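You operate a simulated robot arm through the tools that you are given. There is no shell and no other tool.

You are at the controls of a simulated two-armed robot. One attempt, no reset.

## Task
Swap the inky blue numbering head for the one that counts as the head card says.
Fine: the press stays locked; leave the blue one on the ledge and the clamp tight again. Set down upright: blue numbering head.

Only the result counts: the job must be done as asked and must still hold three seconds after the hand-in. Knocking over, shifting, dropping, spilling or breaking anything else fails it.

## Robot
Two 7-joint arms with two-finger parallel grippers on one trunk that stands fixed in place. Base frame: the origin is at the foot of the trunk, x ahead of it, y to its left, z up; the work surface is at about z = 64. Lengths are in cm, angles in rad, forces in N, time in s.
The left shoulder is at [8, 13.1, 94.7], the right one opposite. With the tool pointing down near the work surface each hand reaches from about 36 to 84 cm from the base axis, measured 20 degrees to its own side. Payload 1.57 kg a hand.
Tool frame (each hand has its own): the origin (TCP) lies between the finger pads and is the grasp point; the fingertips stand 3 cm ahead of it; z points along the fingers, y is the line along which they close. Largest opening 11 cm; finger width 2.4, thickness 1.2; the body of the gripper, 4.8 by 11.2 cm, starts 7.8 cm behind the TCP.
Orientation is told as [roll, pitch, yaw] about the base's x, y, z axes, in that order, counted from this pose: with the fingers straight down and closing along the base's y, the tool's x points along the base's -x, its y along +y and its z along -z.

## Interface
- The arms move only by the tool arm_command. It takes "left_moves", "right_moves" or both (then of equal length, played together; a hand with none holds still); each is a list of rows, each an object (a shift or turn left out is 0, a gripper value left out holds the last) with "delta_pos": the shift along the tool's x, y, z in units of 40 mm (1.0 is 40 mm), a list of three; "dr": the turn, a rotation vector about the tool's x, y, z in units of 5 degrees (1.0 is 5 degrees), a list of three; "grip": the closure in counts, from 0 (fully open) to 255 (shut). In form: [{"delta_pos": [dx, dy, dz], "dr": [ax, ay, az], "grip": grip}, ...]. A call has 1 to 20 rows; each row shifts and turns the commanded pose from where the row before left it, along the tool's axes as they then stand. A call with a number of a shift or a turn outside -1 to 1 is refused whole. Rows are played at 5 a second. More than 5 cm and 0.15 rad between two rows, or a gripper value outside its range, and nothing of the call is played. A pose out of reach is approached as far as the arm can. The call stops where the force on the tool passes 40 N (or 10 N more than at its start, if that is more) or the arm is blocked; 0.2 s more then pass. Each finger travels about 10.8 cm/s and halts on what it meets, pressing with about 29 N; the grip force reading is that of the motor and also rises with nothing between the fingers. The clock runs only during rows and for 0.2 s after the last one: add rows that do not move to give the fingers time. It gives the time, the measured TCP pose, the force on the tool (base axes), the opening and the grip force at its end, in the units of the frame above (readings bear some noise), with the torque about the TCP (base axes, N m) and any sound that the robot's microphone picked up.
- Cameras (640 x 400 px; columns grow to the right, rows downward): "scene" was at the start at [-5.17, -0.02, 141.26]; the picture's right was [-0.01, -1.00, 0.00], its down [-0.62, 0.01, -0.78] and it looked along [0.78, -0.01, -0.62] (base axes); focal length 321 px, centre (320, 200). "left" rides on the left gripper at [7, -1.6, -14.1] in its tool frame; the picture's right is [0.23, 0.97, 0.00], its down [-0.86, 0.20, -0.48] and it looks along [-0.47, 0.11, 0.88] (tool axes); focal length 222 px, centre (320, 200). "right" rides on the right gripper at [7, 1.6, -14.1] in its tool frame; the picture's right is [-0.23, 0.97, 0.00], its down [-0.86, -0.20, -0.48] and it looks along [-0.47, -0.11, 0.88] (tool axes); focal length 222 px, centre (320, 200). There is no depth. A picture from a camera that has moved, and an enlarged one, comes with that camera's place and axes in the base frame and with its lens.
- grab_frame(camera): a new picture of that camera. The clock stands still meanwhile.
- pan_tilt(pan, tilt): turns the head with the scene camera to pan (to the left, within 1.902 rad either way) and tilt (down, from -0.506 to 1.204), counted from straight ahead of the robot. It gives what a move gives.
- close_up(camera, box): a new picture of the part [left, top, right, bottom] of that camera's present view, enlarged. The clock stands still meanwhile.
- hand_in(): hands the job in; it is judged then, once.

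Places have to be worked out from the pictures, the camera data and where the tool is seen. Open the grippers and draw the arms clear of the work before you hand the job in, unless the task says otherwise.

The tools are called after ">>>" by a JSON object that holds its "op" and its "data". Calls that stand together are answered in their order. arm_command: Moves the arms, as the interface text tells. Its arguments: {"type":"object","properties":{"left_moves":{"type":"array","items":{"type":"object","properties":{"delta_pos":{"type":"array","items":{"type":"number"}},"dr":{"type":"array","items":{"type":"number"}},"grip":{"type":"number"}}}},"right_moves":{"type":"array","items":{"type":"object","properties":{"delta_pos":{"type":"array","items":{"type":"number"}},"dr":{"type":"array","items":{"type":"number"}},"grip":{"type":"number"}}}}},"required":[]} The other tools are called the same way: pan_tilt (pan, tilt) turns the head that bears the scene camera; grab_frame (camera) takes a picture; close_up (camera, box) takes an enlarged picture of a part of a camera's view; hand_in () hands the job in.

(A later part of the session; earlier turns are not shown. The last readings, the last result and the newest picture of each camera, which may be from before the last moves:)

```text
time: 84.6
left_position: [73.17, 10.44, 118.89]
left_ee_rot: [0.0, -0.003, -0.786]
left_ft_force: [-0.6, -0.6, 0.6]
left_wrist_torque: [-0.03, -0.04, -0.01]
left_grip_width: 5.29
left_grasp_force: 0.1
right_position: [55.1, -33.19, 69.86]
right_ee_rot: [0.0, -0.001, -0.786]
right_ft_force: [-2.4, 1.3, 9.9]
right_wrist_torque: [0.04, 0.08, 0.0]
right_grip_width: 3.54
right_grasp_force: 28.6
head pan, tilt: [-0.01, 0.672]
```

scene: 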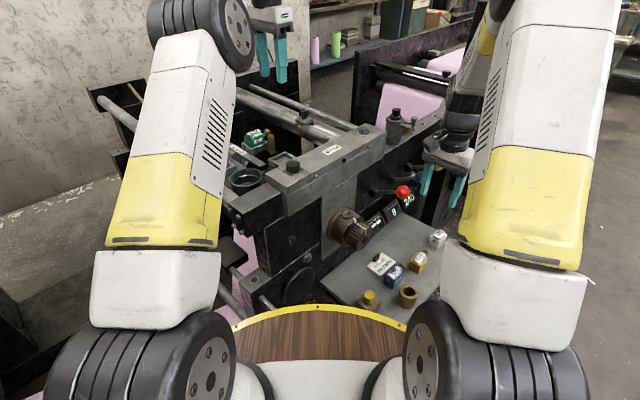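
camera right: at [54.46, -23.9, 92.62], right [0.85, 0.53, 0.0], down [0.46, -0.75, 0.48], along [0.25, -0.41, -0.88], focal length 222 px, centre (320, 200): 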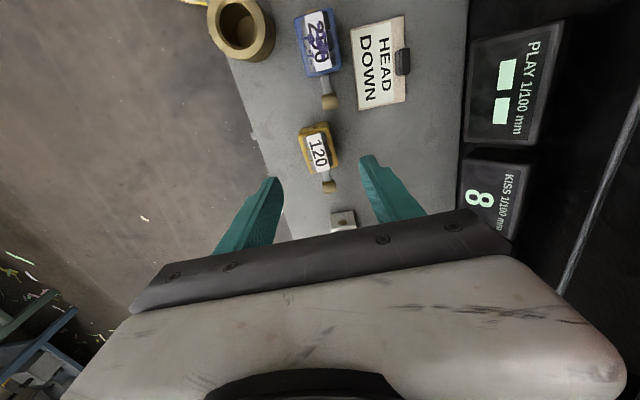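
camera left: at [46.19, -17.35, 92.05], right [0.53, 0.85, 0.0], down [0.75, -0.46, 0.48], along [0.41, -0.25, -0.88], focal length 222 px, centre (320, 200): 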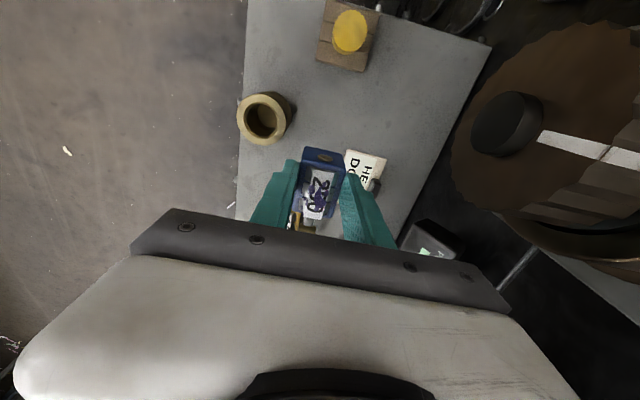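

Contact (10 N). Easing and opening, then raising the right hand straight up.

>>> {"op": "arm_command", "data": {"right_moves": [{"delta_pos": [0, 0, -0.015]}, {"grip": 160}, {"grip": 145}, {"grip": 132}, {"grip": 132}, {"delta_pos": [0, 0, -0.3]}, {"delta_pos": [0, 0, -0.5]}, {"delta_pos": [0, 0, -0.8]}, {"delta_pos": [0, 0, -1]}, {"delta_pos": [0, 0, -1]}, {"delta_pos": [0, 0, -1]}, {"delta_pos": [0, 0, -1]}, {"delta_pos": [0, 0, -1]}, {"delta_pos": [0, 0, -1]}, {"delta_pos": [0, 0, -1]}, {"delta_pos": [0, 0, -1]}, {"delta_pos": [0, 0, -1]}, {"delta_pos": [0, 0, 0]}]}}

>>> {"op": "close_up", "data": {"camera": "right", "box": [240, 40, 440, 200]}}

>>> {"op": "grab_frame", "data": {"camera": "scene"}}

```text
time: 88.4
left_position: [73.25, 10.37, 118.83]
left_ee_rot: [0.003, 0.001, -0.785]
left_ft_force: [-0.9, 0.2, -0.1]
left_wrist_torque: [-0.03, -0.02, 0.0]
left_grip_width: 5.28
left_grasp_force: 0.1
right_position: [55.17, -33.37, 112.35]
right_ee_rot: [0.0, 0.001, -0.785]
right_ft_force: [0.1, 0.3, -1.4]
right_wrist_torque: [0.01, 0.0, 0.0]
right_grip_width: 5.28
right_grasp_force: 0.1
head pan, tilt: [-0.01, 0.672]
```

```text
2.50 times, centred on (340, 120) of right
camera zoom: at [51.31, -27.07, 126.47], right [0.85, 0.53, 0.0], down [0.46, -0.75, 0.48], along [0.25, -0.41, -0.88], focal length 555 px, centre (270, 400)
```

zoom: 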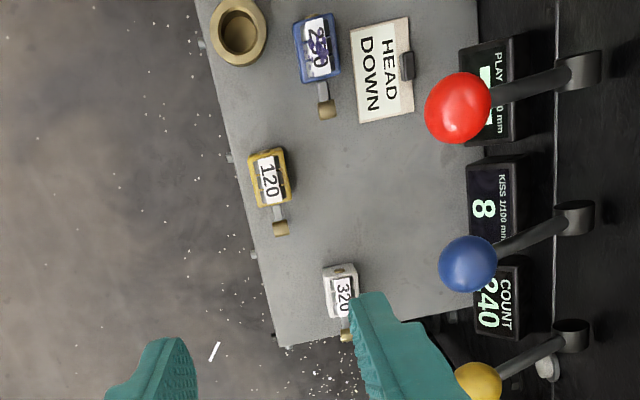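

```text
taken
```

scene: 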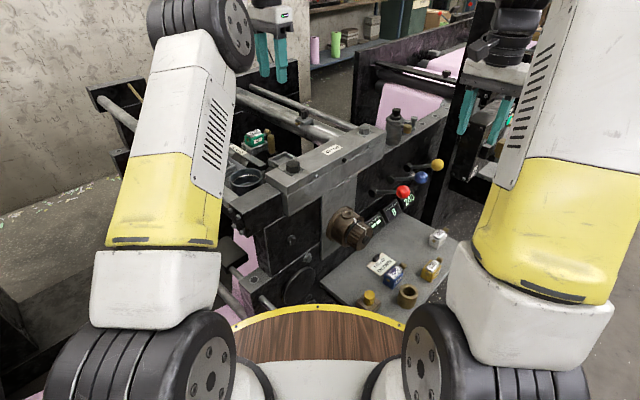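

Gold stands upright at its new spot, about 1.2 cm from the edge. I'll retract the right arm well out of the way, then bring the left hand above gold (target about [54.6, −32.8]).

>>> {"op": "arm_command", "data": {"right_moves": [{"delta_pos": [-0.16, -0.93, 0]}, {"delta_pos": [-0.16, -0.93, 0]}, {"delta_pos": [-0.16, -0.93, 0]}, {"delta_pos": [-0.16, -0.93, 0]}, {"delta_pos": [-0.16, -0.93, 0]}, {"delta_pos": [-0.16, -0.93, 0]}, {"delta_pos": [-0.16, -0.93, 0]}, {"delta_pos": [0, 0, 0]}]}}

>>> {"op": "arm_command", "data": {"left_moves": [{"delta_pos": [-0.361, -0.908, 0]}, {"delta_pos": [-0.361, -0.908, 0]}, {"delta_pos": [-0.361, -0.908, 0]}, {"delta_pos": [-0.361, -0.908, 0]}, {"delta_pos": [-0.361, -0.908, 0]}, {"delta_pos": [-0.361, -0.908, 0]}, {"delta_pos": [-0.361, -0.908, 0]}, {"delta_pos": [-0.361, -0.908, 0]}, {"delta_pos": [-0.361, -0.908, 0]}, {"delta_pos": [-0.361, -0.908, 0]}, {"delta_pos": [-0.361, -0.908, 0]}, {"delta_pos": [-0.361, -0.908, 0]}, {"delta_pos": [0, 0, 0]}]}}

>>> {"op": "grab_frame", "data": {"camera": "left"}}

>>> {"op": "grab_frame", "data": {"camera": "scene"}}

```text
time: 90.2
left_position: [73.18, 10.27, 118.84]
left_ee_rot: [0.0, 0.0, -0.787]
left_ft_force: [-0.3, 0.0, 0.2]
left_wrist_torque: [0.01, -0.02, 0.02]
left_grip_width: 5.3
left_grasp_force: 0.0
right_position: [39.73, -54.95, 112.29]
right_ee_rot: [0.0, 0.001, -0.785]
right_ft_force: [0.3, -0.2, 0.0]
right_wrist_torque: [0.0, -0.01, -0.02]
right_grip_width: 5.28
right_grasp_force: 0.0
head pan, tilt: [-0.01, 0.672]
```

```text
time: 93.0
left_position: [54.04, -32.26, 118.53]
left_ee_rot: [0.0, 0.001, -0.786]
left_ft_force: [0.2, -0.4, 0.7]
left_wrist_torque: [-0.01, -0.02, 0.02]
left_grip_width: 5.31
left_grasp_force: 0.1
left hand out of reach, approached as far as the arm can: row 12
right_position: [39.68, -54.84, 112.26]
right_ee_rot: [0.0, -0.001, -0.785]
right_ft_force: [0.4, 0.1, -0.4]
right_wrist_torque: [0.0, -0.03, -0.02]
right_grip_width: 5.31
right_grasp_force: 0.0
head pan, tilt: [-0.01, 0.672]
```

```text
taken
camera left: at [47.97, -28.53, 132.6], right [0.53, 0.85, 0.0], down [0.75, -0.46, 0.48], along [0.41, -0.25, -0.88], focal length 222 px, centre (320, 200)
```

left: 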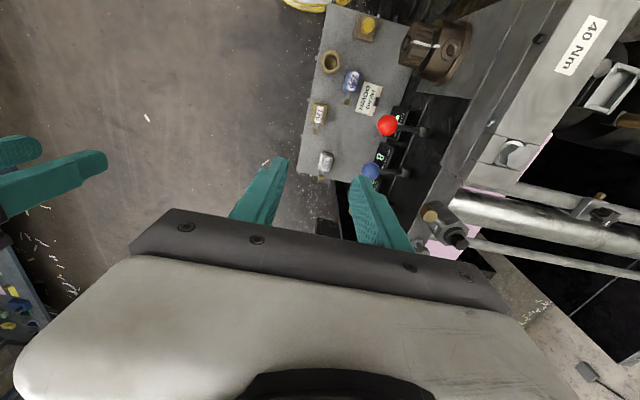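

```text
taken
```

scene: 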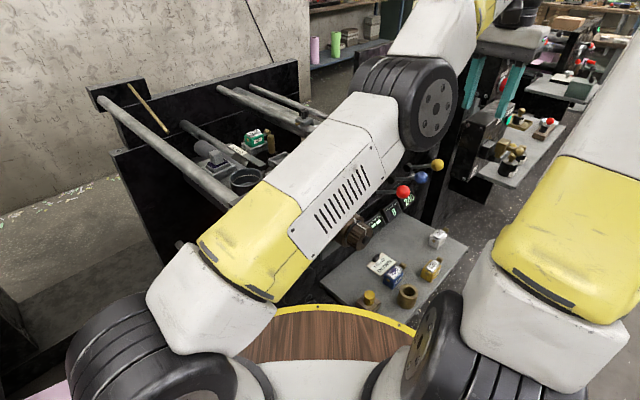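

The left arm is at its reach limit at this height; lower down it will be fine. Descending a little to check the commanded position is recovered.

>>> {"op": "arm_command", "data": {"left_moves": [{"delta_pos": [0, 0, 0.8]}, {"delta_pos": [0, 0, 0.8]}, {"delta_pos": [0, 0, 0]}]}}

>>> {"op": "grab_frame", "data": {"camera": "scene"}}

```text
time: 93.8
left_position: [54.1, -32.37, 118.45]
left_ee_rot: [0.002, 0.001, -0.787]
left_ft_force: [-0.7, 0.3, -1.0]
left_wrist_torque: [-0.03, 0.01, 0.01]
left_grip_width: 5.3
left_grasp_force: 0.1
left hand out of reach, approached as far as the arm can: row 1, 2
right_position: [39.77, -54.86, 112.29]
right_ee_rot: [0.0, 0.001, -0.785]
right_ft_force: [-0.1, -0.1, 0.0]
right_wrist_torque: [0.03, 0.01, 0.02]
right_grip_width: 5.31
right_grasp_force: 0.1
head pan, tilt: [-0.01, 0.672]
```

```text
taken
```

scene: 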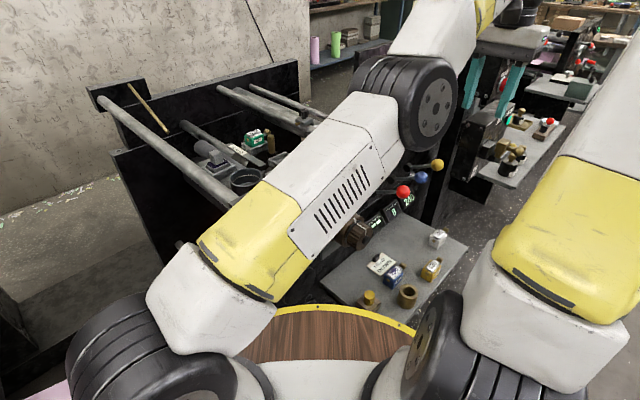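

Even lower it stays limited, so this is a joint limit for the left arm this far to the right. I'll step back toward the previously reachable region.

>>> {"op": "arm_command", "data": {"left_moves": [{"delta_pos": [0.361, 0.908, 0]}, {"delta_pos": [0.361, 0.908, 0]}, {"delta_pos": [0, 0, 0]}]}}

```text
time: 94.6
left_position: [58.97, -26.1, 119.63]
left_ee_rot: [-0.001, 0.0, -0.784]
left_ft_force: [-0.4, -0.9, 0.1]
left_wrist_torque: [0.0, 0.02, 0.01]
left_grip_width: 5.28
left_grasp_force: 0.1
left hand out of reach, approached as far as the arm can: row 1, 2
right_position: [39.78, -54.89, 112.33]
right_ee_rot: [0.0, 0.001, -0.787]
right_ft_force: [-0.1, 0.0, 0.2]
right_wrist_torque: [-0.01, 0.0, -0.04]
right_grip_width: 5.28
right_grasp_force: 0.1
head pan, tilt: [-0.01, 0.672]
```

>>> {"op": "arm_command", "data": {"left_moves": [{"delta_pos": [0, 0, -0.8]}, {"delta_pos": [0, 0, -0.8]}, {"delta_pos": [0.361, 0.908, 0]}, {"delta_pos": [0.361, 0.908, 0]}, {"delta_pos": [0, 0, 0]}, {"delta_pos": [0, 0, 0]}]}}

>>> {"op": "grab_frame", "data": {"camera": "scene"}}

```text
time: 96.0
left_position: [60.41, -17.51, 123.78]
left_ee_rot: [0.001, 0.0, -0.785]
left_ft_force: [0.1, -0.1, 0.3]
left_wrist_torque: [-0.01, -0.01, 0.04]
left_grip_width: 5.29
left_grasp_force: 0.0
left hand out of reach, approached as far as the arm can: row 1, 2
right_position: [39.78, -54.73, 112.46]
right_ee_rot: [0.0, 0.0, -0.786]
right_ft_force: [-0.5, 0.2, 0.2]
right_wrist_torque: [0.01, -0.01, 0.03]
right_grip_width: 5.29
right_grasp_force: 0.2
head pan, tilt: [-0.01, 0.672]
```

```text
taken
```

scene: 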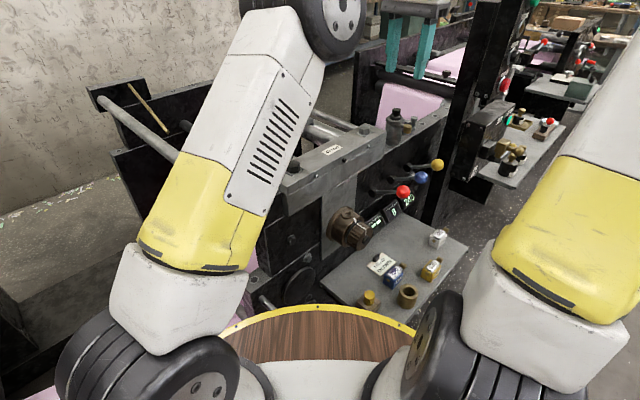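

The command recovered at [60.4, −17.5, 123.8]. I'll come down to a lower height first (z≈104, where the arm is less stretched) over the blue head's column, then move sideways toward gold from there.

>>> {"op": "arm_command", "data": {"left_moves": [{"delta_pos": [0.2, -0.77, 0]}, {"delta_pos": [0.2, -0.77, 0]}, {"delta_pos": [0.2, -0.77, 0]}, {"delta_pos": [0, 0, 0.9]}, {"delta_pos": [0, 0, 1]}, {"delta_pos": [0, 0, 1]}, {"delta_pos": [0, 0, 1]}, {"delta_pos": [0, 0, 1]}, {"delta_pos": [0, 0, 0]}]}}

>>> {"op": "grab_frame", "data": {"camera": "scene"}}

>>> {"op": "grab_frame", "data": {"camera": "left"}}

```text
time: 98.0
left_position: [52.07, -22.45, 104.24]
left_ee_rot: [-0.001, -0.001, -0.786]
left_ft_force: [0.3, 0.7, 0.2]
left_wrist_torque: [0.04, -0.02, -0.01]
left_grip_width: 5.32
left_grasp_force: 0.0
right_position: [39.79, -54.86, 112.35]
right_ee_rot: [0.0, -0.001, -0.786]
right_ft_force: [0.3, -0.7, -0.6]
right_wrist_torque: [0.03, 0.01, -0.02]
right_grip_width: 5.31
right_grasp_force: 0.1
head pan, tilt: [-0.01, 0.672]
```

```text
taken
```

scene: 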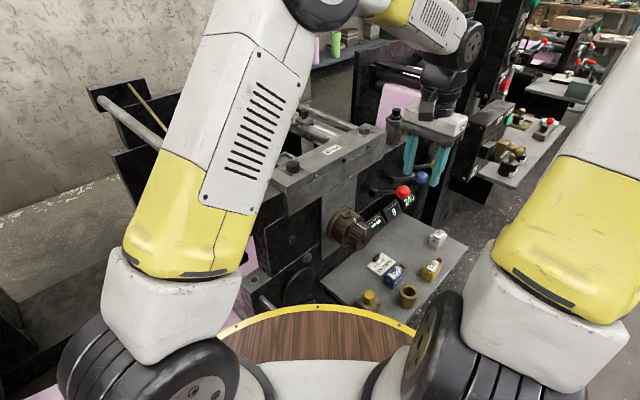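

```text
taken
camera left: at [45.88, -18.56, 118.34], right [0.53, 0.85, 0.0], down [0.75, -0.46, 0.48], along [0.41, -0.25, -0.88], focal length 222 px, centre (320, 200)
```

left: 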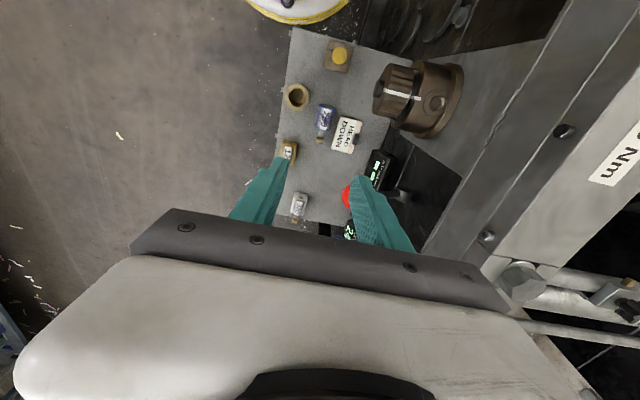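

At z=104 there's plenty of room. Moving sideways toward gold.

>>> {"op": "arm_command", "data": {"left_moves": [{"delta_pos": [-0.5, -0.45, 0.2]}, {"delta_pos": [-0.6, -0.45, 0.2]}, {"delta_pos": [-0.6, -0.4, 0]}, {"delta_pos": [-0.4, 0, 0]}, {"delta_pos": [0, 0, 0]}]}}

>>> {"op": "grab_frame", "data": {"camera": "scene"}}

>>> {"op": "grab_frame", "data": {"camera": "left"}}

```text
time: 99.2
left_position: [54.4, -31.98, 102.63]
left_ee_rot: [0.0, -0.001, -0.785]
left_ft_force: [0.2, -0.1, -0.1]
left_wrist_torque: [-0.01, -0.02, -0.01]
left_grip_width: 5.32
left_grasp_force: 0.0
right_position: [39.71, -54.87, 112.32]
right_ee_rot: [0.001, 0.001, -0.785]
right_ft_force: [1.2, -0.3, -0.8]
right_wrist_torque: [0.03, -0.01, 0.0]
right_grip_width: 5.29
right_grasp_force: 0.0
head pan, tilt: [-0.01, 0.672]
```

```text
taken
```

scene: 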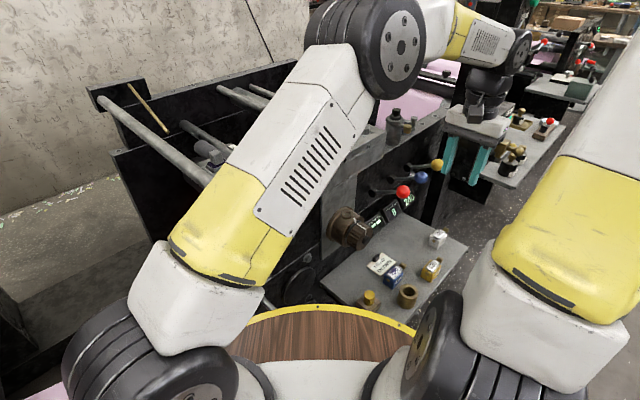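

```text
taken
camera left: at [48.22, -28.15, 116.76], right [0.53, 0.85, 0.0], down [0.75, -0.46, 0.48], along [0.41, -0.25, -0.88], focal length 222 px, centre (320, 200)
```

left: 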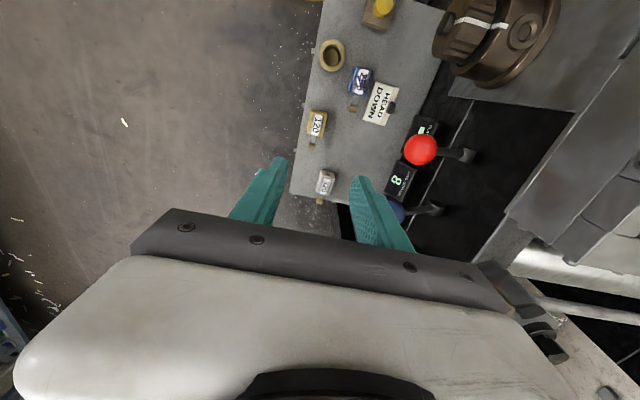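

Reached without limits. Aligning to gold and descending to z≈82; the forearm runs at e2≈15, well in front of the dial and lever balls.

>>> {"op": "arm_command", "data": {"left_moves": [{"delta_pos": [-0.18, -0.11, 0.5]}, {"delta_pos": [0, 0, 0.9]}, {"delta_pos": [0, 0, 0.9]}, {"delta_pos": [0, 0, 0.9]}, {"delta_pos": [0, 0, 0.9]}, {"delta_pos": [0, 0, 0.9]}, {"delta_pos": [0, 0, 0]}]}}

>>> {"op": "grab_frame", "data": {"camera": "scene"}}

>>> {"op": "close_up", "data": {"camera": "left", "box": [240, 60, 420, 240]}}

```text
time: 100.8
left_position: [54.42, -32.88, 82.53]
left_ee_rot: [-0.001, -0.001, -0.786]
left_ft_force: [-0.4, -0.1, -0.3]
left_wrist_torque: [0.0, -0.03, 0.03]
left_grip_width: 5.3
left_grasp_force: 0.1
right_position: [39.67, -54.82, 112.3]
right_ee_rot: [0.0, 0.0, -0.785]
right_ft_force: [-0.1, -1.5, 0.0]
right_wrist_torque: [0.0, 0.01, 0.02]
right_grip_width: 5.3
right_grasp_force: 0.0
head pan, tilt: [-0.01, 0.672]
```

```text
taken
```

scene: 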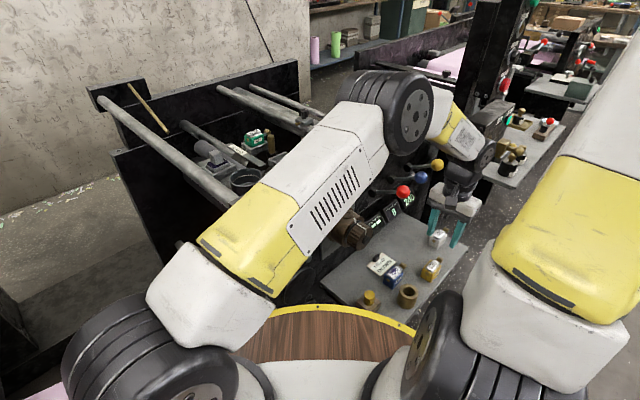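

```text
2.22 times, centred on (330, 150) of left
camera zoom: at [48.33, -29.0, 96.66], right [0.53, 0.85, 0.0], down [0.75, -0.46, 0.48], along [0.41, -0.25, -0.88], focal length 494 px, centre (298, 311)
```

zoom: 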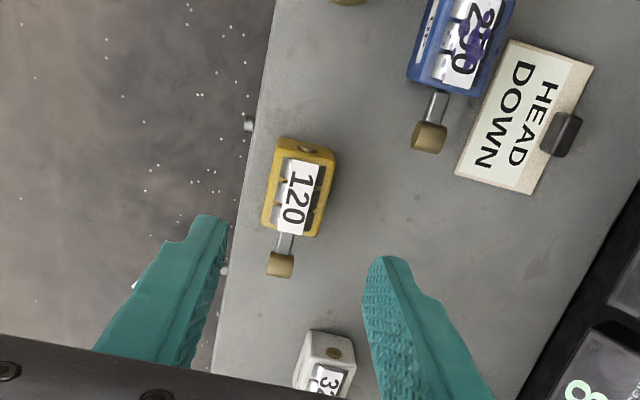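

Gold is aligned: axis exactly along the press direction, e2≈15.5. Nudging 0.27 cm and descending to z≈71 to compare with the stored picture of blue in the hand.

>>> {"op": "arm_command", "data": {"left_moves": [{"delta_pos": [0, 0.07, 0.7]}, {"delta_pos": [0, 0, 0.7]}, {"delta_pos": [0, 0, 0.7]}, {"delta_pos": [0, 0, 0.6]}, {"delta_pos": [0, 0, 0.3]}, {"delta_pos": [0, 0, 0]}]}}

>>> {"op": "close_up", "data": {"camera": "left", "box": [240, 60, 420, 240]}}

>>> {"op": "grab_frame", "data": {"camera": "scene"}}

```text
time: 102.2
left_position: [54.69, -32.67, 70.55]
left_ee_rot: [0.001, 0.0, -0.784]
left_ft_force: [0.5, 0.1, 0.0]
left_wrist_torque: [-0.03, 0.01, 0.0]
left_grip_width: 5.33
left_grasp_force: 0.0
right_position: [39.77, -54.95, 112.29]
right_ee_rot: [0.0, 0.0, -0.786]
right_ft_force: [0.2, 0.0, 0.2]
right_wrist_torque: [0.02, -0.03, -0.02]
right_grip_width: 5.3
right_grasp_force: 0.1
head pan, tilt: [-0.01, 0.672]
```

```text
2.22 times, centred on (330, 150) of left
camera zoom: at [48.63, -28.76, 84.66], right [0.53, 0.85, 0.0], down [0.75, -0.46, 0.48], along [0.41, -0.25, -0.88], focal length 494 px, centre (298, 311)
```

zoom: 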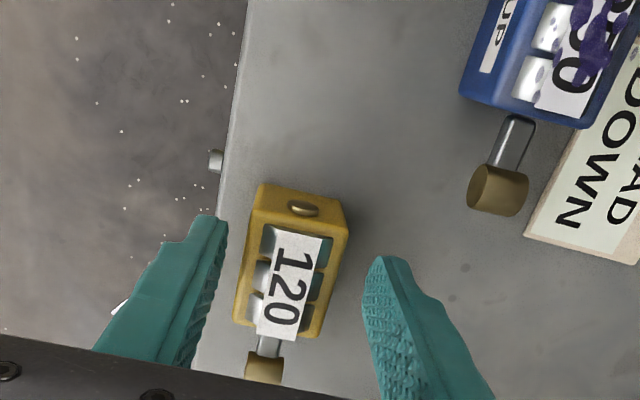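

```text
taken
```

scene: 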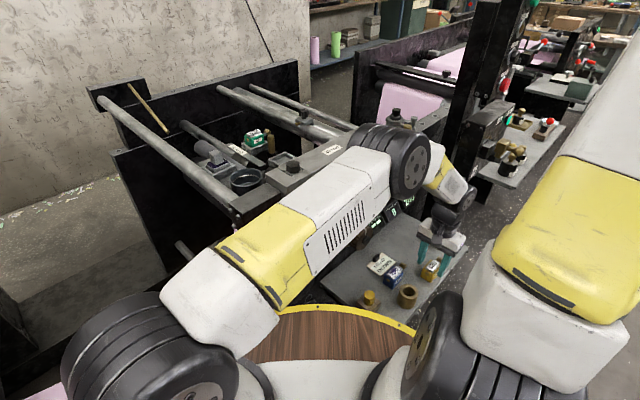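

>>> {"op": "arm_command", "data": {"left_moves": [{"delta_pos": [0, 0, 0.1]}, {"delta_pos": [0, 0, 0.09]}, {"delta_pos": [0, 0, 0]}]}}

>>> {"op": "close_up", "data": {"camera": "left", "box": [240, 60, 420, 240]}}

>>> {"op": "close_up", "data": {"camera": "scene", "box": [370, 150, 490, 300]}}

```text
time: 103.0
left_position: [54.68, -32.61, 69.7]
left_ee_rot: [0.0, -0.002, -0.785]
left_ft_force: [-0.3, 0.4, -0.9]
left_wrist_torque: [-0.02, 0.01, -0.03]
left_grip_width: 5.33
left_grasp_force: 0.1
right_position: [39.69, -54.92, 112.32]
right_ee_rot: [0.001, 0.0, -0.785]
right_ft_force: [0.0, -0.1, 0.8]
right_wrist_torque: [0.02, 0.0, -0.02]
right_grip_width: 5.31
right_grasp_force: 0.0
head pan, tilt: [-0.01, 0.672]
```

```text
2.22 times, centred on (330, 150) of left
camera zoom: at [48.63, -28.77, 83.93], right [0.53, 0.85, 0.0], down [0.75, -0.46, 0.48], along [0.41, -0.25, -0.88], focal length 494 px, centre (298, 311)
```

zoom: 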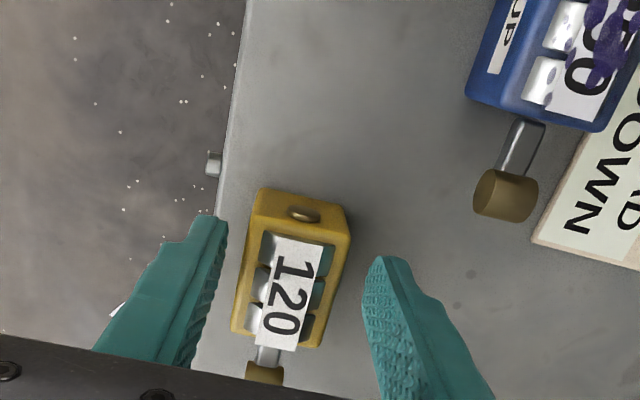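

```text
2.67 times, centred on (430, 225) of scene
camera zoom: at [-5.17, -0.03, 141.26], right [-0.01, -1.0, 0.0], down [-0.62, 0.01, -0.78], along [0.78, -0.01, -0.62], focal length 855 px, centre (27, 133)
```

zoom: 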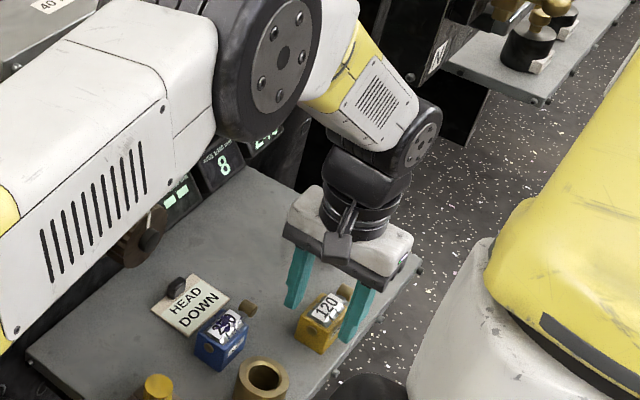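

Comparing with the stored view of blue, gold sits about 0.11 cm toward −e1 relative to the hand. I'll correct that and 0.15 cm in e2, then recheck and close.

>>> {"op": "arm_command", "data": {"left_moves": [{"delta_pos": [0.028, -0.04, 0]}, {"delta_pos": [0, 0, 0]}, {"delta_pos": [0, 0, 0]}]}}

>>> {"op": "close_up", "data": {"camera": "left", "box": [240, 60, 420, 240]}}

```text
time: 103.8
left_position: [54.57, -32.77, 69.74]
left_ee_rot: [-0.001, 0.001, -0.785]
left_ft_force: [-0.1, -0.4, -0.6]
left_wrist_torque: [-0.04, 0.02, 0.0]
left_grip_width: 5.31
left_grasp_force: 0.1
right_position: [39.72, -54.89, 112.4]
right_ee_rot: [-0.001, -0.001, -0.787]
right_ft_force: [0.3, -0.3, 0.1]
right_wrist_torque: [-0.02, 0.0, -0.02]
right_grip_width: 5.31
right_grasp_force: 0.0
head pan, tilt: [-0.01, 0.672]
```

```text
2.22 times, centred on (330, 150) of left
camera zoom: at [48.42, -28.81, 83.98], right [0.53, 0.85, 0.0], down [0.75, -0.46, 0.48], along [0.41, -0.25, -0.88], focal length 494 px, centre (298, 311)
```

zoom: 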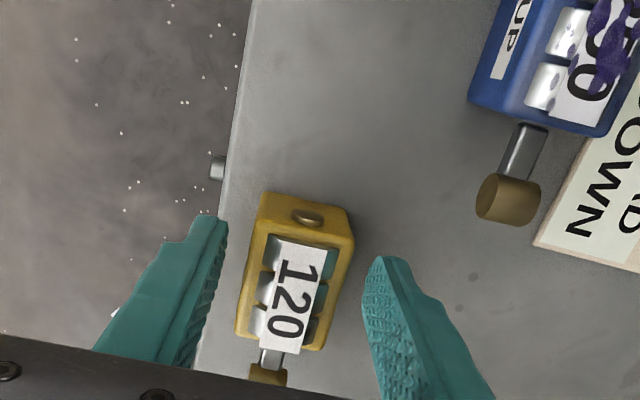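

Now it matches the blue reference within a pixel. Closing on gold.

>>> {"op": "arm_command", "data": {"left_moves": [{"grip": 170}, {"grip": 220}, {"grip": 220}, {"grip": 220}, {"grip": 220}]}}

>>> {"op": "close_up", "data": {"camera": "left", "box": [270, 130, 370, 240]}}

```text
time: 105.0
left_position: [54.55, -32.75, 69.82]
left_ee_rot: [0.0, -0.001, -0.785]
left_ft_force: [-0.5, 1.0, -0.6]
left_wrist_torque: [0.01, -0.03, 0.0]
left_grip_width: 3.53
left_grasp_force: 28.7
right_position: [39.81, -54.83, 112.44]
right_ee_rot: [0.0, 0.0, -0.785]
right_ft_force: [-0.8, 0.1, 0.4]
right_wrist_torque: [0.01, -0.04, 0.01]
right_grip_width: 5.3
right_grasp_force: 0.1
head pan, tilt: [-0.01, 0.672]
```

```text
3.64 times, centred on (320, 185) of left
camera zoom: at [48.42, -28.81, 83.98], right [0.53, 0.85, 0.0], down [0.75, -0.46, 0.48], along [0.41, -0.25, -0.88], focal length 808 px, centre (320, 254)
```

zoom: 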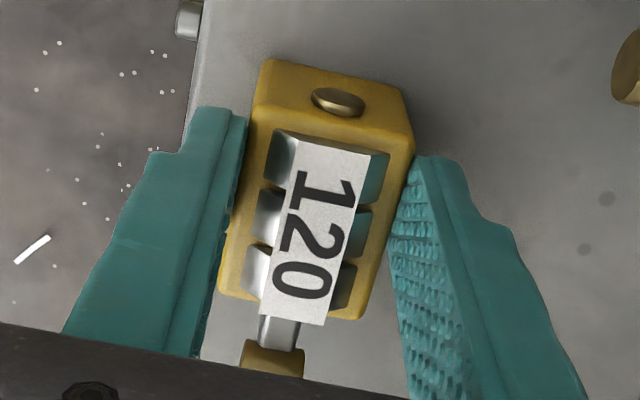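

The grip picture matches blue's exactly (pin at (340,101) vs (340,100)). Lifting gold to z≈104 in the same column.

>>> {"op": "arm_command", "data": {"left_moves": [{"delta_pos": [0, 0, -0.2]}, {"delta_pos": [0, 0, -0.5]}, {"delta_pos": [0, 0, -0.95]}, {"delta_pos": [0, 0, -0.95]}, {"delta_pos": [0, 0, -0.95]}, {"delta_pos": [0, 0, -0.95]}, {"delta_pos": [0, 0, -0.95]}, {"delta_pos": [0, 0, -0.95]}, {"delta_pos": [0, 0, -0.95]}, {"delta_pos": [0, 0, -0.95]}, {"delta_pos": [0, 0, 0]}]}}

>>> {"op": "arm_command", "data": {"left_moves": [{"delta_pos": [0.6, 0.3, 0]}, {"delta_pos": [0.6, 0.4, 0]}, {"delta_pos": [0.6, 0.4, 0]}, {"delta_pos": [0.5, 0.4, -0.4]}, {"delta_pos": [0, 0, -0.9]}, {"delta_pos": [0, 0, -0.9]}, {"delta_pos": [0, 0, -0.9]}, {"delta_pos": [0, 0, -0.7]}, {"delta_pos": [0, 0, 0]}]}}

>>> {"op": "grab_frame", "data": {"camera": "scene"}}

>>> {"op": "grab_frame", "data": {"camera": "left"}}

```text
time: 107.4
left_position: [54.58, -32.66, 103.07]
left_ee_rot: [-0.001, 0.0, -0.785]
left_ft_force: [-0.7, -0.9, -0.6]
left_wrist_torque: [0.01, 0.03, -0.01]
left_grip_width: 3.53
left_grasp_force: 29.3
right_position: [39.78, -54.9, 112.24]
right_ee_rot: [0.0, 0.0, -0.786]
right_ft_force: [0.2, 0.3, 1.1]
right_wrist_torque: [-0.02, 0.0, 0.0]
right_grip_width: 5.33
right_grasp_force: 0.1
head pan, tilt: [-0.01, 0.672]
```

```text
time: 109.4
left_position: [52.37, -21.84, 118.27]
left_ee_rot: [0.0, 0.0, -0.785]
left_ft_force: [-0.1, -0.2, -1.0]
left_wrist_torque: [-0.01, 0.03, -0.02]
left_grip_width: 3.52
left_grasp_force: 29.0
right_position: [39.77, -54.84, 112.28]
right_ee_rot: [0.001, 0.001, -0.785]
right_ft_force: [0.1, 0.0, -0.1]
right_wrist_torque: [0.02, -0.02, -0.01]
right_grip_width: 5.31
right_grasp_force: 0.2
head pan, tilt: [-0.01, 0.672]
```

```text
taken
```

scene: 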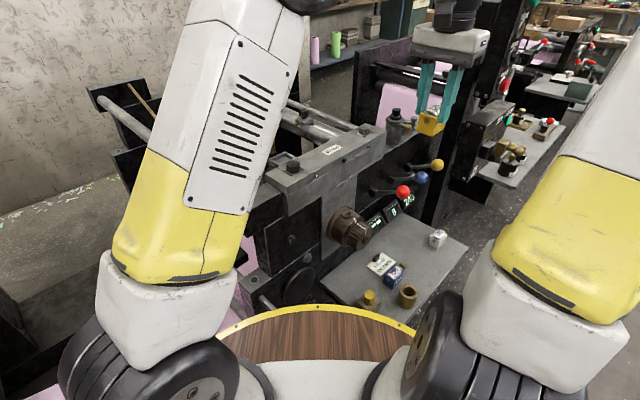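

```text
taken
camera left: at [46.13, -18.03, 132.37], right [0.53, 0.85, 0.0], down [0.75, -0.46, 0.48], along [0.41, -0.25, -0.88], focal length 222 px, centre (320, 200)
```

left: 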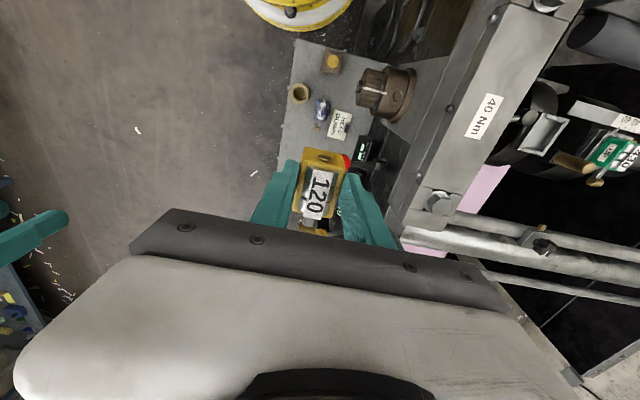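

Gold is held securely and the ledge is in order. Moving it over the press to the recorded spot above the tray ([73.21, 10.33]).

>>> {"op": "arm_command", "data": {"left_moves": [{"delta_pos": [0.2, 0.937, 0]}, {"delta_pos": [0.2, 0.937, 0]}, {"delta_pos": [0.2, 0.937, 0]}, {"delta_pos": [0.2, 0.937, 0]}, {"delta_pos": [0.2, 0.937, 0]}, {"delta_pos": [0.2, 0.937, 0]}, {"delta_pos": [0.2, 0.937, 0]}, {"delta_pos": [0.2, 0.937, 0]}, {"delta_pos": [0.2, 0.937, 0]}, {"delta_pos": [0.2, 0.937, 0]}, {"delta_pos": [0, 0, 0]}, {"delta_pos": [0, 0, 0]}]}}

>>> {"op": "arm_command", "data": {"left_moves": [{"delta_pos": [0, 0, 0]}]}}

>>> {"op": "arm_command", "data": {"left_moves": [{"delta_pos": [0, 0, 0]}]}}

>>> {"op": "arm_command", "data": {"left_moves": [{"delta_pos": [0, 0, 0]}]}}

>>> {"op": "arm_command", "data": {"left_moves": [{"delta_pos": [0, 0, 0]}]}}

>>> {"op": "close_up", "data": {"camera": "left", "box": [270, 50, 380, 160]}}

>>> {"op": "close_up", "data": {"camera": "scene", "box": [220, 115, 320, 185]}}

```text
time: 112.0
left_position: [73.19, 10.33, 118.37]
left_ee_rot: [0.0, 0.0, -0.787]
left_ft_force: [-0.1, -0.4, -1.2]
left_wrist_torque: [0.01, 0.02, -0.01]
left_grip_width: 3.56
left_grasp_force: 28.8
right_position: [39.76, -54.89, 112.43]
right_ee_rot: [0.0, 0.0, -0.786]
right_ft_force: [0.3, 0.5, 0.1]
right_wrist_torque: [0.0, -0.01, 0.01]
right_grip_width: 5.28
right_grasp_force: 0.0
head pan, tilt: [-0.01, 0.672]
```

```text
time: 112.4
left_position: [73.28, 10.2, 118.33]
left_ee_rot: [0.0, 0.0, -0.785]
left_ft_force: [0.1, -1.1, -1.4]
left_wrist_torque: [0.02, 0.03, 0.04]
left_grip_width: 3.54
left_grasp_force: 29.2
right_position: [39.73, -54.82, 112.36]
right_ee_rot: [0.0, -0.002, -0.786]
right_ft_force: [1.1, 0.1, -0.7]
right_wrist_torque: [-0.03, -0.02, -0.03]
right_grip_width: 5.29
right_grasp_force: 0.0
head pan, tilt: [-0.01, 0.672]
```

```text
time: 112.8
left_position: [73.19, 10.31, 118.23]
left_ee_rot: [0.001, -0.001, -0.785]
left_ft_force: [0.5, 0.4, -2.1]
left_wrist_torque: [0.01, 0.04, 0.01]
left_grip_width: 3.53
left_grasp_force: 28.7
right_position: [39.68, -54.88, 112.34]
right_ee_rot: [-0.001, 0.0, -0.785]
right_ft_force: [0.8, 0.1, -0.4]
right_wrist_torque: [0.01, 0.0, -0.03]
right_grip_width: 5.29
right_grasp_force: 0.0
head pan, tilt: [-0.01, 0.672]
```

```text
time: 113.2
left_position: [73.13, 10.31, 118.35]
left_ee_rot: [-0.001, 0.0, -0.785]
left_ft_force: [0.8, -0.3, -0.7]
left_wrist_torque: [0.02, 0.02, 0.0]
left_grip_width: 3.52
left_grasp_force: 29.0
right_position: [39.79, -54.82, 112.28]
right_ee_rot: [-0.001, 0.001, -0.788]
right_ft_force: [0.4, 0.5, 0.2]
right_wrist_torque: [0.01, -0.02, -0.02]
right_grip_width: 5.32
right_grasp_force: 0.0
head pan, tilt: [-0.01, 0.672]
```

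```text
time: 113.6
left_position: [73.18, 10.21, 118.3]
left_ee_rot: [0.001, -0.001, -0.786]
left_ft_force: [0.3, -0.5, -1.0]
left_wrist_torque: [0.01, 0.01, -0.02]
left_grip_width: 3.54
left_grasp_force: 28.6
right_position: [39.68, -54.9, 112.3]
right_ee_rot: [0.0, -0.001, -0.785]
right_ft_force: [0.4, -0.1, -0.9]
right_wrist_torque: [-0.03, 0.0, -0.05]
right_grip_width: 5.29
right_grasp_force: 0.1
head pan, tilt: [-0.01, 0.672]
```

```text
3.64 times, centred on (325, 105) of left
camera zoom: at [67.1, 14.19, 132.46], right [0.53, 0.85, 0.0], down [0.75, -0.46, 0.48], along [0.41, -0.25, -0.88], focal length 808 px, centre (302, 546)
```

zoom: 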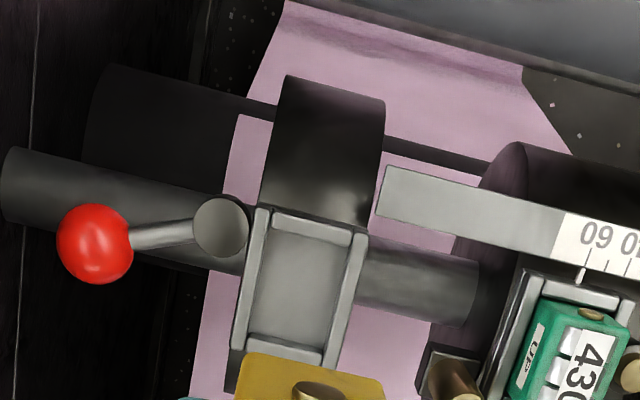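

```text
5.71 times, centred on (270, 150) of scene
camera zoom: at [-5.16, -0.02, 141.26], right [-0.01, -1.0, 0.0], down [-0.62, 0.01, -0.78], along [0.78, -0.01, -0.62], focal length 1832 px, centre (606, 486)
```

zoom: 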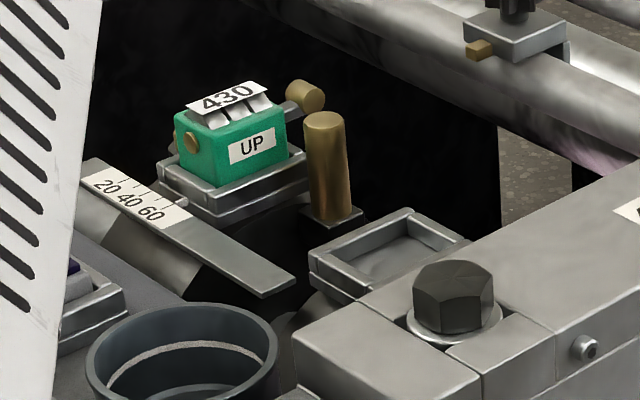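

Averaged position [73.19, 10.27] vs target [73.21, 10.33]; correcting by about half a millimetre and descending to just above the tray (z≈102).

>>> {"op": "arm_command", "data": {"left_moves": [{"delta_pos": [0.006, 0.012, 0.7]}, {"delta_pos": [0, 0, 0.9]}, {"delta_pos": [0, 0, 0.9]}, {"delta_pos": [0, 0, 0.9]}, {"delta_pos": [0, 0, 0.7]}, {"delta_pos": [0, 0, 0]}, {"delta_pos": [0, 0, 0]}]}}

>>> {"op": "close_up", "data": {"camera": "left", "box": [270, 80, 370, 190]}}

>>> {"op": "close_up", "data": {"camera": "scene", "box": [250, 115, 320, 180]}}

```text
time: 115.2
left_position: [73.24, 10.25, 101.78]
left_ee_rot: [0.001, -0.001, -0.785]
left_ft_force: [-0.2, -0.1, -0.9]
left_wrist_torque: [0.0, 0.04, 0.01]
left_grip_width: 3.54
left_grasp_force: 29.0
right_position: [39.63, -54.87, 112.37]
right_ee_rot: [-0.001, 0.0, -0.787]
right_ft_force: [-0.1, -0.6, 0.0]
right_wrist_torque: [0.03, -0.03, 0.0]
right_grip_width: 5.3
right_grasp_force: 0.0
head pan, tilt: [-0.01, 0.672]
```

```text
3.64 times, centred on (320, 135) of left
camera zoom: at [67.02, 14.11, 115.92], right [0.53, 0.85, 0.0], down [0.75, -0.46, 0.48], along [0.41, -0.25, -0.88], focal length 808 px, centre (320, 436)
```

zoom: 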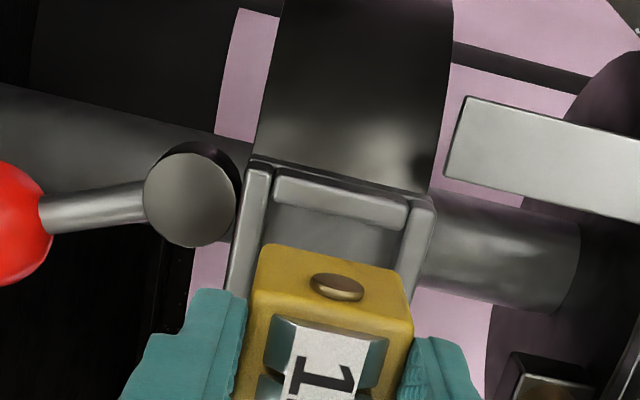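

```text
6.15 times, centred on (285, 148) of scene
camera zoom: at [-5.16, -0.02, 141.26], right [-0.01, -1.0, 0.0], down [-0.62, 0.01, -0.78], along [0.78, -0.01, -0.62], focal length 1973 px, centre (535, 523)
```

zoom: 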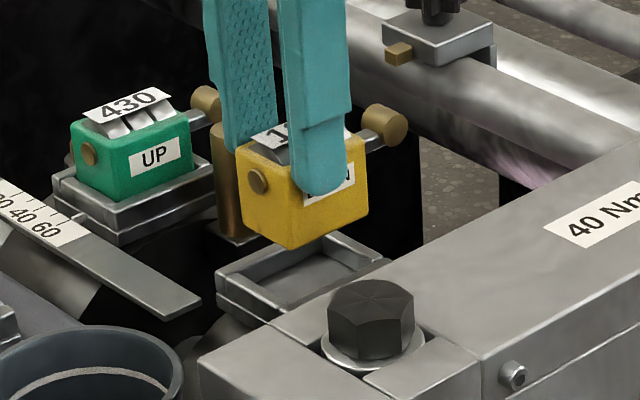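

Gold hovers directly over the tray. Lowering slowly with force checks.

>>> {"op": "arm_command", "data": {"left_moves": [{"delta_pos": [0, 0, 0.2]}, {"delta_pos": [0, 0, 0.15]}, {"delta_pos": [0, 0, 0.1]}, {"delta_pos": [0, 0, 0]}, {"delta_pos": [0, 0, 0]}]}}

>>> {"op": "arm_command", "data": {"left_moves": [{"delta_pos": [0, 0, 0.08]}, {"delta_pos": [0, 0, 0.07]}, {"delta_pos": [0, 0, 0]}]}}

>>> {"op": "close_up", "data": {"camera": "left", "box": [270, 80, 370, 190]}}

>>> {"op": "close_up", "data": {"camera": "scene", "box": [250, 115, 320, 180]}}

```text
time: 116.4
left_position: [73.26, 10.31, 100.01]
left_ee_rot: [-0.001, 0.0, -0.784]
left_ft_force: [0.0, -0.7, -1.4]
left_wrist_torque: [0.04, -0.02, 0.02]
left_grip_width: 3.52
left_grasp_force: 28.7
right_position: [39.78, -54.83, 112.33]
right_ee_rot: [0.0, 0.001, -0.786]
right_ft_force: [-0.6, -0.5, 0.1]
right_wrist_torque: [-0.03, -0.03, 0.0]
right_grip_width: 5.3
right_grasp_force: 0.0
head pan, tilt: [-0.01, 0.672]
```

```text
time: 117.2
left_position: [73.22, 10.22, 99.46]
left_ee_rot: [0.002, -0.001, -0.785]
left_ft_force: [-0.2, 0.0, 7.9]
left_wrist_torque: [-0.27, -0.12, -0.04]
left_grip_width: 3.53
left_grasp_force: 28.8
right_position: [39.69, -54.79, 112.24]
right_ee_rot: [0.0, -0.001, -0.786]
right_ft_force: [-0.1, 0.8, -0.8]
right_wrist_torque: [-0.02, -0.01, 0.01]
right_grip_width: 5.31
right_grasp_force: 0.2
head pan, tilt: [-0.01, 0.672]
```

```text
3.64 times, centred on (320, 135) of left
camera zoom: at [67.03, 14.14, 113.61], right [0.53, 0.85, 0.0], down [0.74, -0.46, 0.48], along [0.41, -0.25, -0.88], focal length 808 px, centre (320, 436)
```

zoom: 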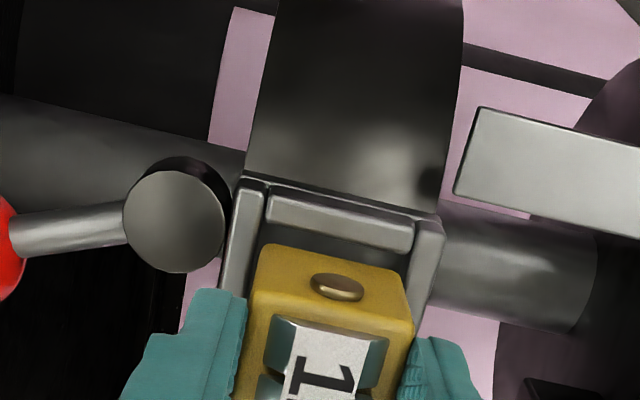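

```text
6.15 times, centred on (285, 148) of scene
camera zoom: at [-5.19, -0.03, 141.26], right [-0.01, -1.0, 0.0], down [-0.62, 0.01, -0.78], along [0.78, -0.01, -0.62], focal length 1973 px, centre (535, 523)
```

zoom: 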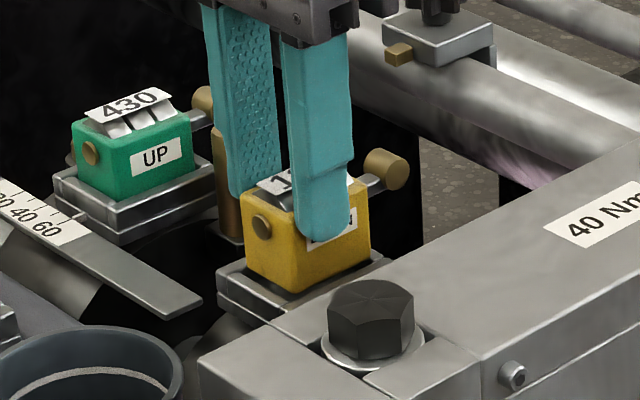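

Light contact on the +e1 rim (torque shows the contact about 3 cm toward the knob side). I'm about 0.07 cm too far along e1; backing up 0.2 cm, shifting 0.1 cm toward −e1, and retrying.

>>> {"op": "arm_command", "data": {"left_moves": [{"delta_pos": [0, 0, -0.06]}, {"delta_pos": [0.025, 0.008, 0]}, {"delta_pos": [0, 0, 0]}, {"delta_pos": [0, 0, 0.06]}, {"delta_pos": [0, 0, 0]}]}}

```text
time: 118.4
left_position: [73.07, 10.38, 99.43]
left_ee_rot: [0.0, 0.0, -0.786]
left_ft_force: [1.4, -0.4, -1.0]
left_wrist_torque: [-0.01, 0.0, 0.01]
left_grip_width: 3.52
left_grasp_force: 29.3
right_position: [39.76, -54.97, 112.33]
right_ee_rot: [0.0, 0.001, -0.786]
right_ft_force: [-0.6, 0.1, 0.2]
right_wrist_torque: [-0.01, -0.01, -0.02]
right_grip_width: 5.31
right_grasp_force: 0.0
head pan, tilt: [-0.01, 0.672]
```

The contact is gone at the same height. Continuing down in small steps.

>>> {"op": "arm_command", "data": {"left_moves": [{"delta_pos": [0, 0, 0.05]}, {"delta_pos": [0, 0, 0.05]}, {"delta_pos": [0, 0, 0]}]}}

>>> {"op": "arm_command", "data": {"left_moves": [{"delta_pos": [0, 0, 0.05]}, {"delta_pos": [0, 0, 0.05]}, {"delta_pos": [0, 0, 0]}]}}

>>> {"op": "close_up", "data": {"camera": "scene", "box": [250, 115, 320, 180]}}

>>> {"op": "close_up", "data": {"camera": "left", "box": [240, 80, 400, 220]}}

```text
time: 119.2
left_position: [73.14, 10.37, 99.03]
left_ee_rot: [-0.001, 0.0, -0.786]
left_ft_force: [0.5, -0.2, -1.2]
left_wrist_torque: [0.02, 0.0, 0.02]
left_grip_width: 3.53
left_grasp_force: 28.6
right_position: [39.76, -54.92, 112.41]
right_ee_rot: [0.001, -0.001, -0.785]
right_ft_force: [-0.4, 0.0, -0.5]
right_wrist_torque: [0.02, 0.02, 0.0]
right_grip_width: 5.31
right_grasp_force: 0.1
head pan, tilt: [-0.01, 0.672]
```

```text
time: 120.0
left_position: [73.08, 10.28, 98.62]
left_ee_rot: [-0.001, 0.0, -0.784]
left_ft_force: [0.1, 0.0, -0.9]
left_wrist_torque: [0.02, 0.04, 0.0]
left_grip_width: 3.54
left_grasp_force: 28.8
right_position: [39.83, -54.88, 112.33]
right_ee_rot: [0.0, 0.002, -0.786]
right_ft_force: [0.6, 0.3, -0.3]
right_wrist_torque: [-0.04, -0.02, 0.0]
right_grip_width: 5.29
right_grasp_force: 0.0
head pan, tilt: [-0.01, 0.672]
```

```text
6.15 times, centred on (285, 148) of scene
camera zoom: at [-5.16, -0.02, 141.26], right [-0.01, -1.0, 0.0], down [-0.62, 0.01, -0.78], along [0.78, -0.01, -0.62], focal length 1973 px, centre (535, 523)
```

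zoom: 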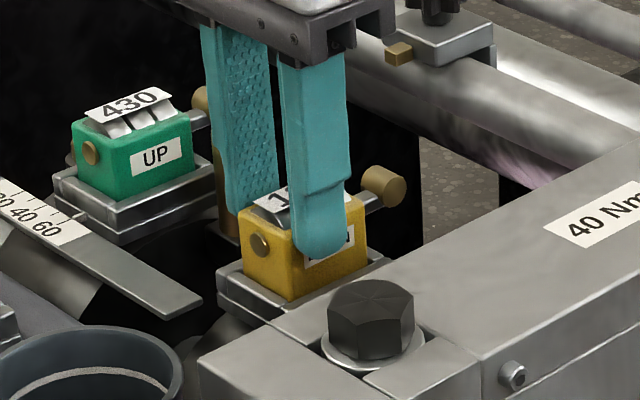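

```text
2.86 times, centred on (320, 150) of left
camera zoom: at [67.02, 14.3, 112.75], right [0.53, 0.85, 0.0], down [0.75, -0.46, 0.48], along [0.41, -0.25, -0.88], focal length 635 px, centre (320, 343)
```

zoom: 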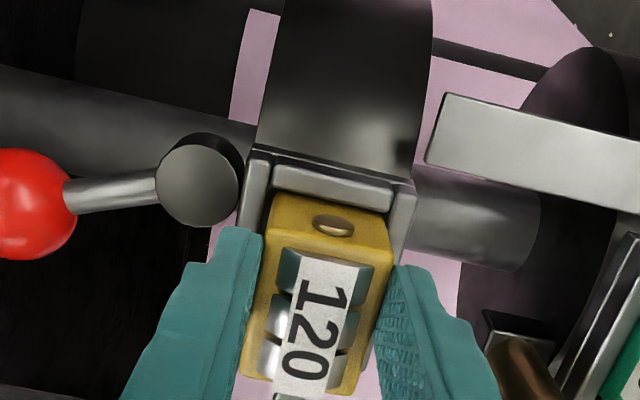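

Gold is sliding into the tray with no contact force. Last few millimetres to the floor.

>>> {"op": "arm_command", "data": {"left_moves": [{"delta_pos": [0, 0, 0.03]}, {"delta_pos": [0, 0, 0.03]}, {"delta_pos": [0, 0, 0]}]}}

>>> {"op": "arm_command", "data": {"left_moves": [{"delta_pos": [0, 0, 0.03]}, {"delta_pos": [0, 0, 0]}]}}

```text
time: 120.8
left_position: [73.0, 10.49, 98.4]
left_ee_rot: [-0.003, 0.001, -0.786]
left_ft_force: [-11.7, 0.2, 6.9]
left_wrist_torque: [0.51, 0.86, -0.05]
left_grip_width: 3.53
left_grasp_force: 29.2
right_position: [39.63, -54.84, 112.47]
right_ee_rot: [-0.001, 0.0, -0.784]
right_ft_force: [-1.0, 0.6, 0.0]
right_wrist_torque: [0.02, -0.01, 0.04]
right_grip_width: 5.3
right_grasp_force: 0.1
head pan, tilt: [-0.01, 0.672]
```

```text
time: 121.4
left_position: [73.15, 10.3, 98.32]
left_ee_rot: [-0.001, -0.003, -0.785]
left_ft_force: [-10.7, -2.4, 13.2]
left_wrist_torque: [0.32, 0.71, -0.04]
left_grip_width: 3.55
left_grasp_force: 29.3
right_position: [39.68, -54.96, 112.33]
right_ee_rot: [0.001, 0.001, -0.786]
right_ft_force: [-0.7, 0.2, 0.0]
right_wrist_torque: [-0.03, -0.02, -0.01]
right_grip_width: 5.3
right_grasp_force: 0.0
head pan, tilt: [-0.01, 0.672]
```

Seated: z=98.32, the same as blue's seated height, with ~9 N side load against the tray wall. Relieving the side load slightly before releasing.

>>> {"op": "arm_command", "data": {"left_moves": [{"delta_pos": [0.01, -0.02, -0.02]}, {"delta_pos": [0, 0, 0]}, {"delta_pos": [0, 0, 0]}]}}

>>> {"op": "close_up", "data": {"camera": "scene", "box": [250, 115, 320, 180]}}

```text
time: 122.2
left_position: [73.1, 10.47, 98.26]
left_ee_rot: [0.002, -0.002, -0.786]
left_ft_force: [-0.1, -1.6, 6.0]
left_wrist_torque: [-0.06, -0.08, 0.0]
left_grip_width: 3.53
left_grasp_force: 29.6
right_position: [39.74, -54.83, 112.28]
right_ee_rot: [0.001, 0.001, -0.785]
right_ft_force: [0.0, -1.1, -1.0]
right_wrist_torque: [0.0, -0.02, -0.01]
right_grip_width: 5.31
right_grasp_force: 0.1
head pan, tilt: [-0.01, 0.672]
```

```text
6.15 times, centred on (285, 148) of scene
camera zoom: at [-5.17, -0.03, 141.26], right [-0.01, -1.0, 0.0], down [-0.62, 0.01, -0.78], along [0.78, -0.01, -0.62], focal length 1973 px, centre (535, 523)
```

zoom: 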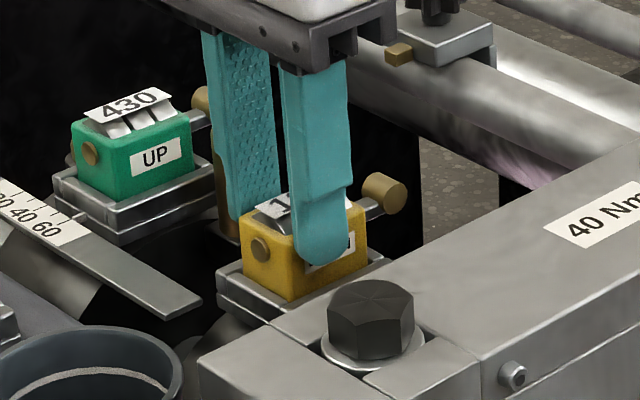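

Loads are balanced now (6 N vertical only). Releasing gold and raising the hand.

>>> {"op": "arm_command", "data": {"left_moves": [{"grip": 160}, {"grip": 145}, {"grip": 132}, {"grip": 120}, {"grip": 120}, {"delta_pos": [0, 0, -0.2]}, {"delta_pos": [0, 0, -0.5]}, {"delta_pos": [0, 0, -0.9]}, {"delta_pos": [0, 0, -0.9]}, {"delta_pos": [0, 0, -0.9]}, {"delta_pos": [0, 0, -0.9]}, {"delta_pos": [0, 0, -0.7]}, {"delta_pos": [0, 0, 0]}]}}

>>> {"op": "close_up", "data": {"camera": "scene", "box": [220, 115, 320, 185]}}

>>> {"op": "close_up", "data": {"camera": "left", "box": [250, 60, 400, 190]}}

```text
time: 125.0
left_position: [73.09, 10.38, 118.35]
left_ee_rot: [0.0, 0.0, -0.784]
left_ft_force: [-0.2, 0.5, -1.4]
left_wrist_torque: [-0.02, 0.01, 0.02]
left_grip_width: 5.82
left_grasp_force: 0.1
right_position: [39.78, -54.75, 112.23]
right_ee_rot: [0.001, 0.0, -0.786]
right_ft_force: [-0.9, 0.2, 0.4]
right_wrist_torque: [0.04, 0.01, -0.01]
right_grip_width: 5.29
right_grasp_force: 0.0
head pan, tilt: [-0.01, 0.672]
```

```text
5.71 times, centred on (270, 150) of scene
camera zoom: at [-5.16, -0.02, 141.26], right [-0.01, -1.0, 0.0], down [-0.62, 0.01, -0.78], along [0.78, -0.01, -0.62], focal length 1832 px, centre (606, 486)
```

zoom: 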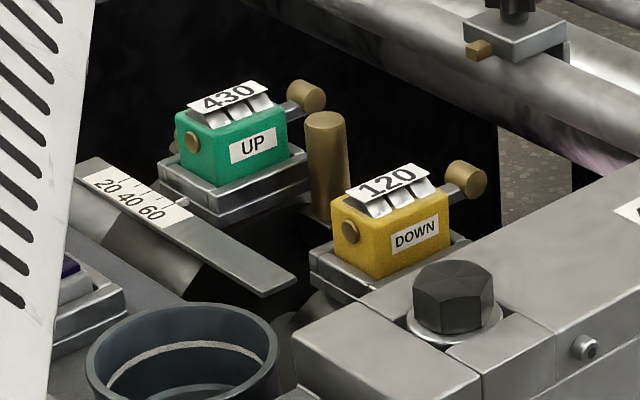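

```text
3.08 times, centred on (325, 125) of left
camera zoom: at [66.97, 14.28, 132.48], right [0.53, 0.85, 0.0], down [0.75, -0.46, 0.48], along [0.41, -0.25, -0.88], focal length 684 px, centre (305, 431)
```

zoom: 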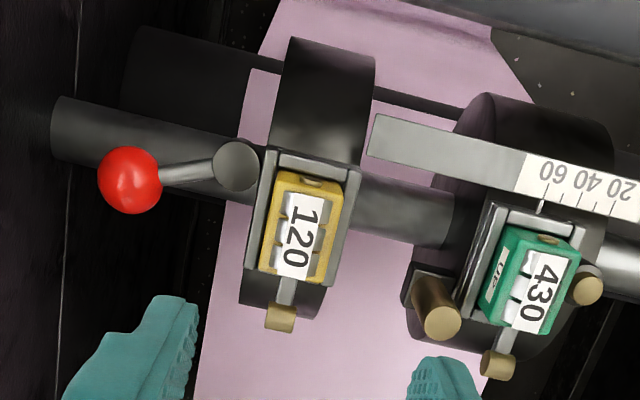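

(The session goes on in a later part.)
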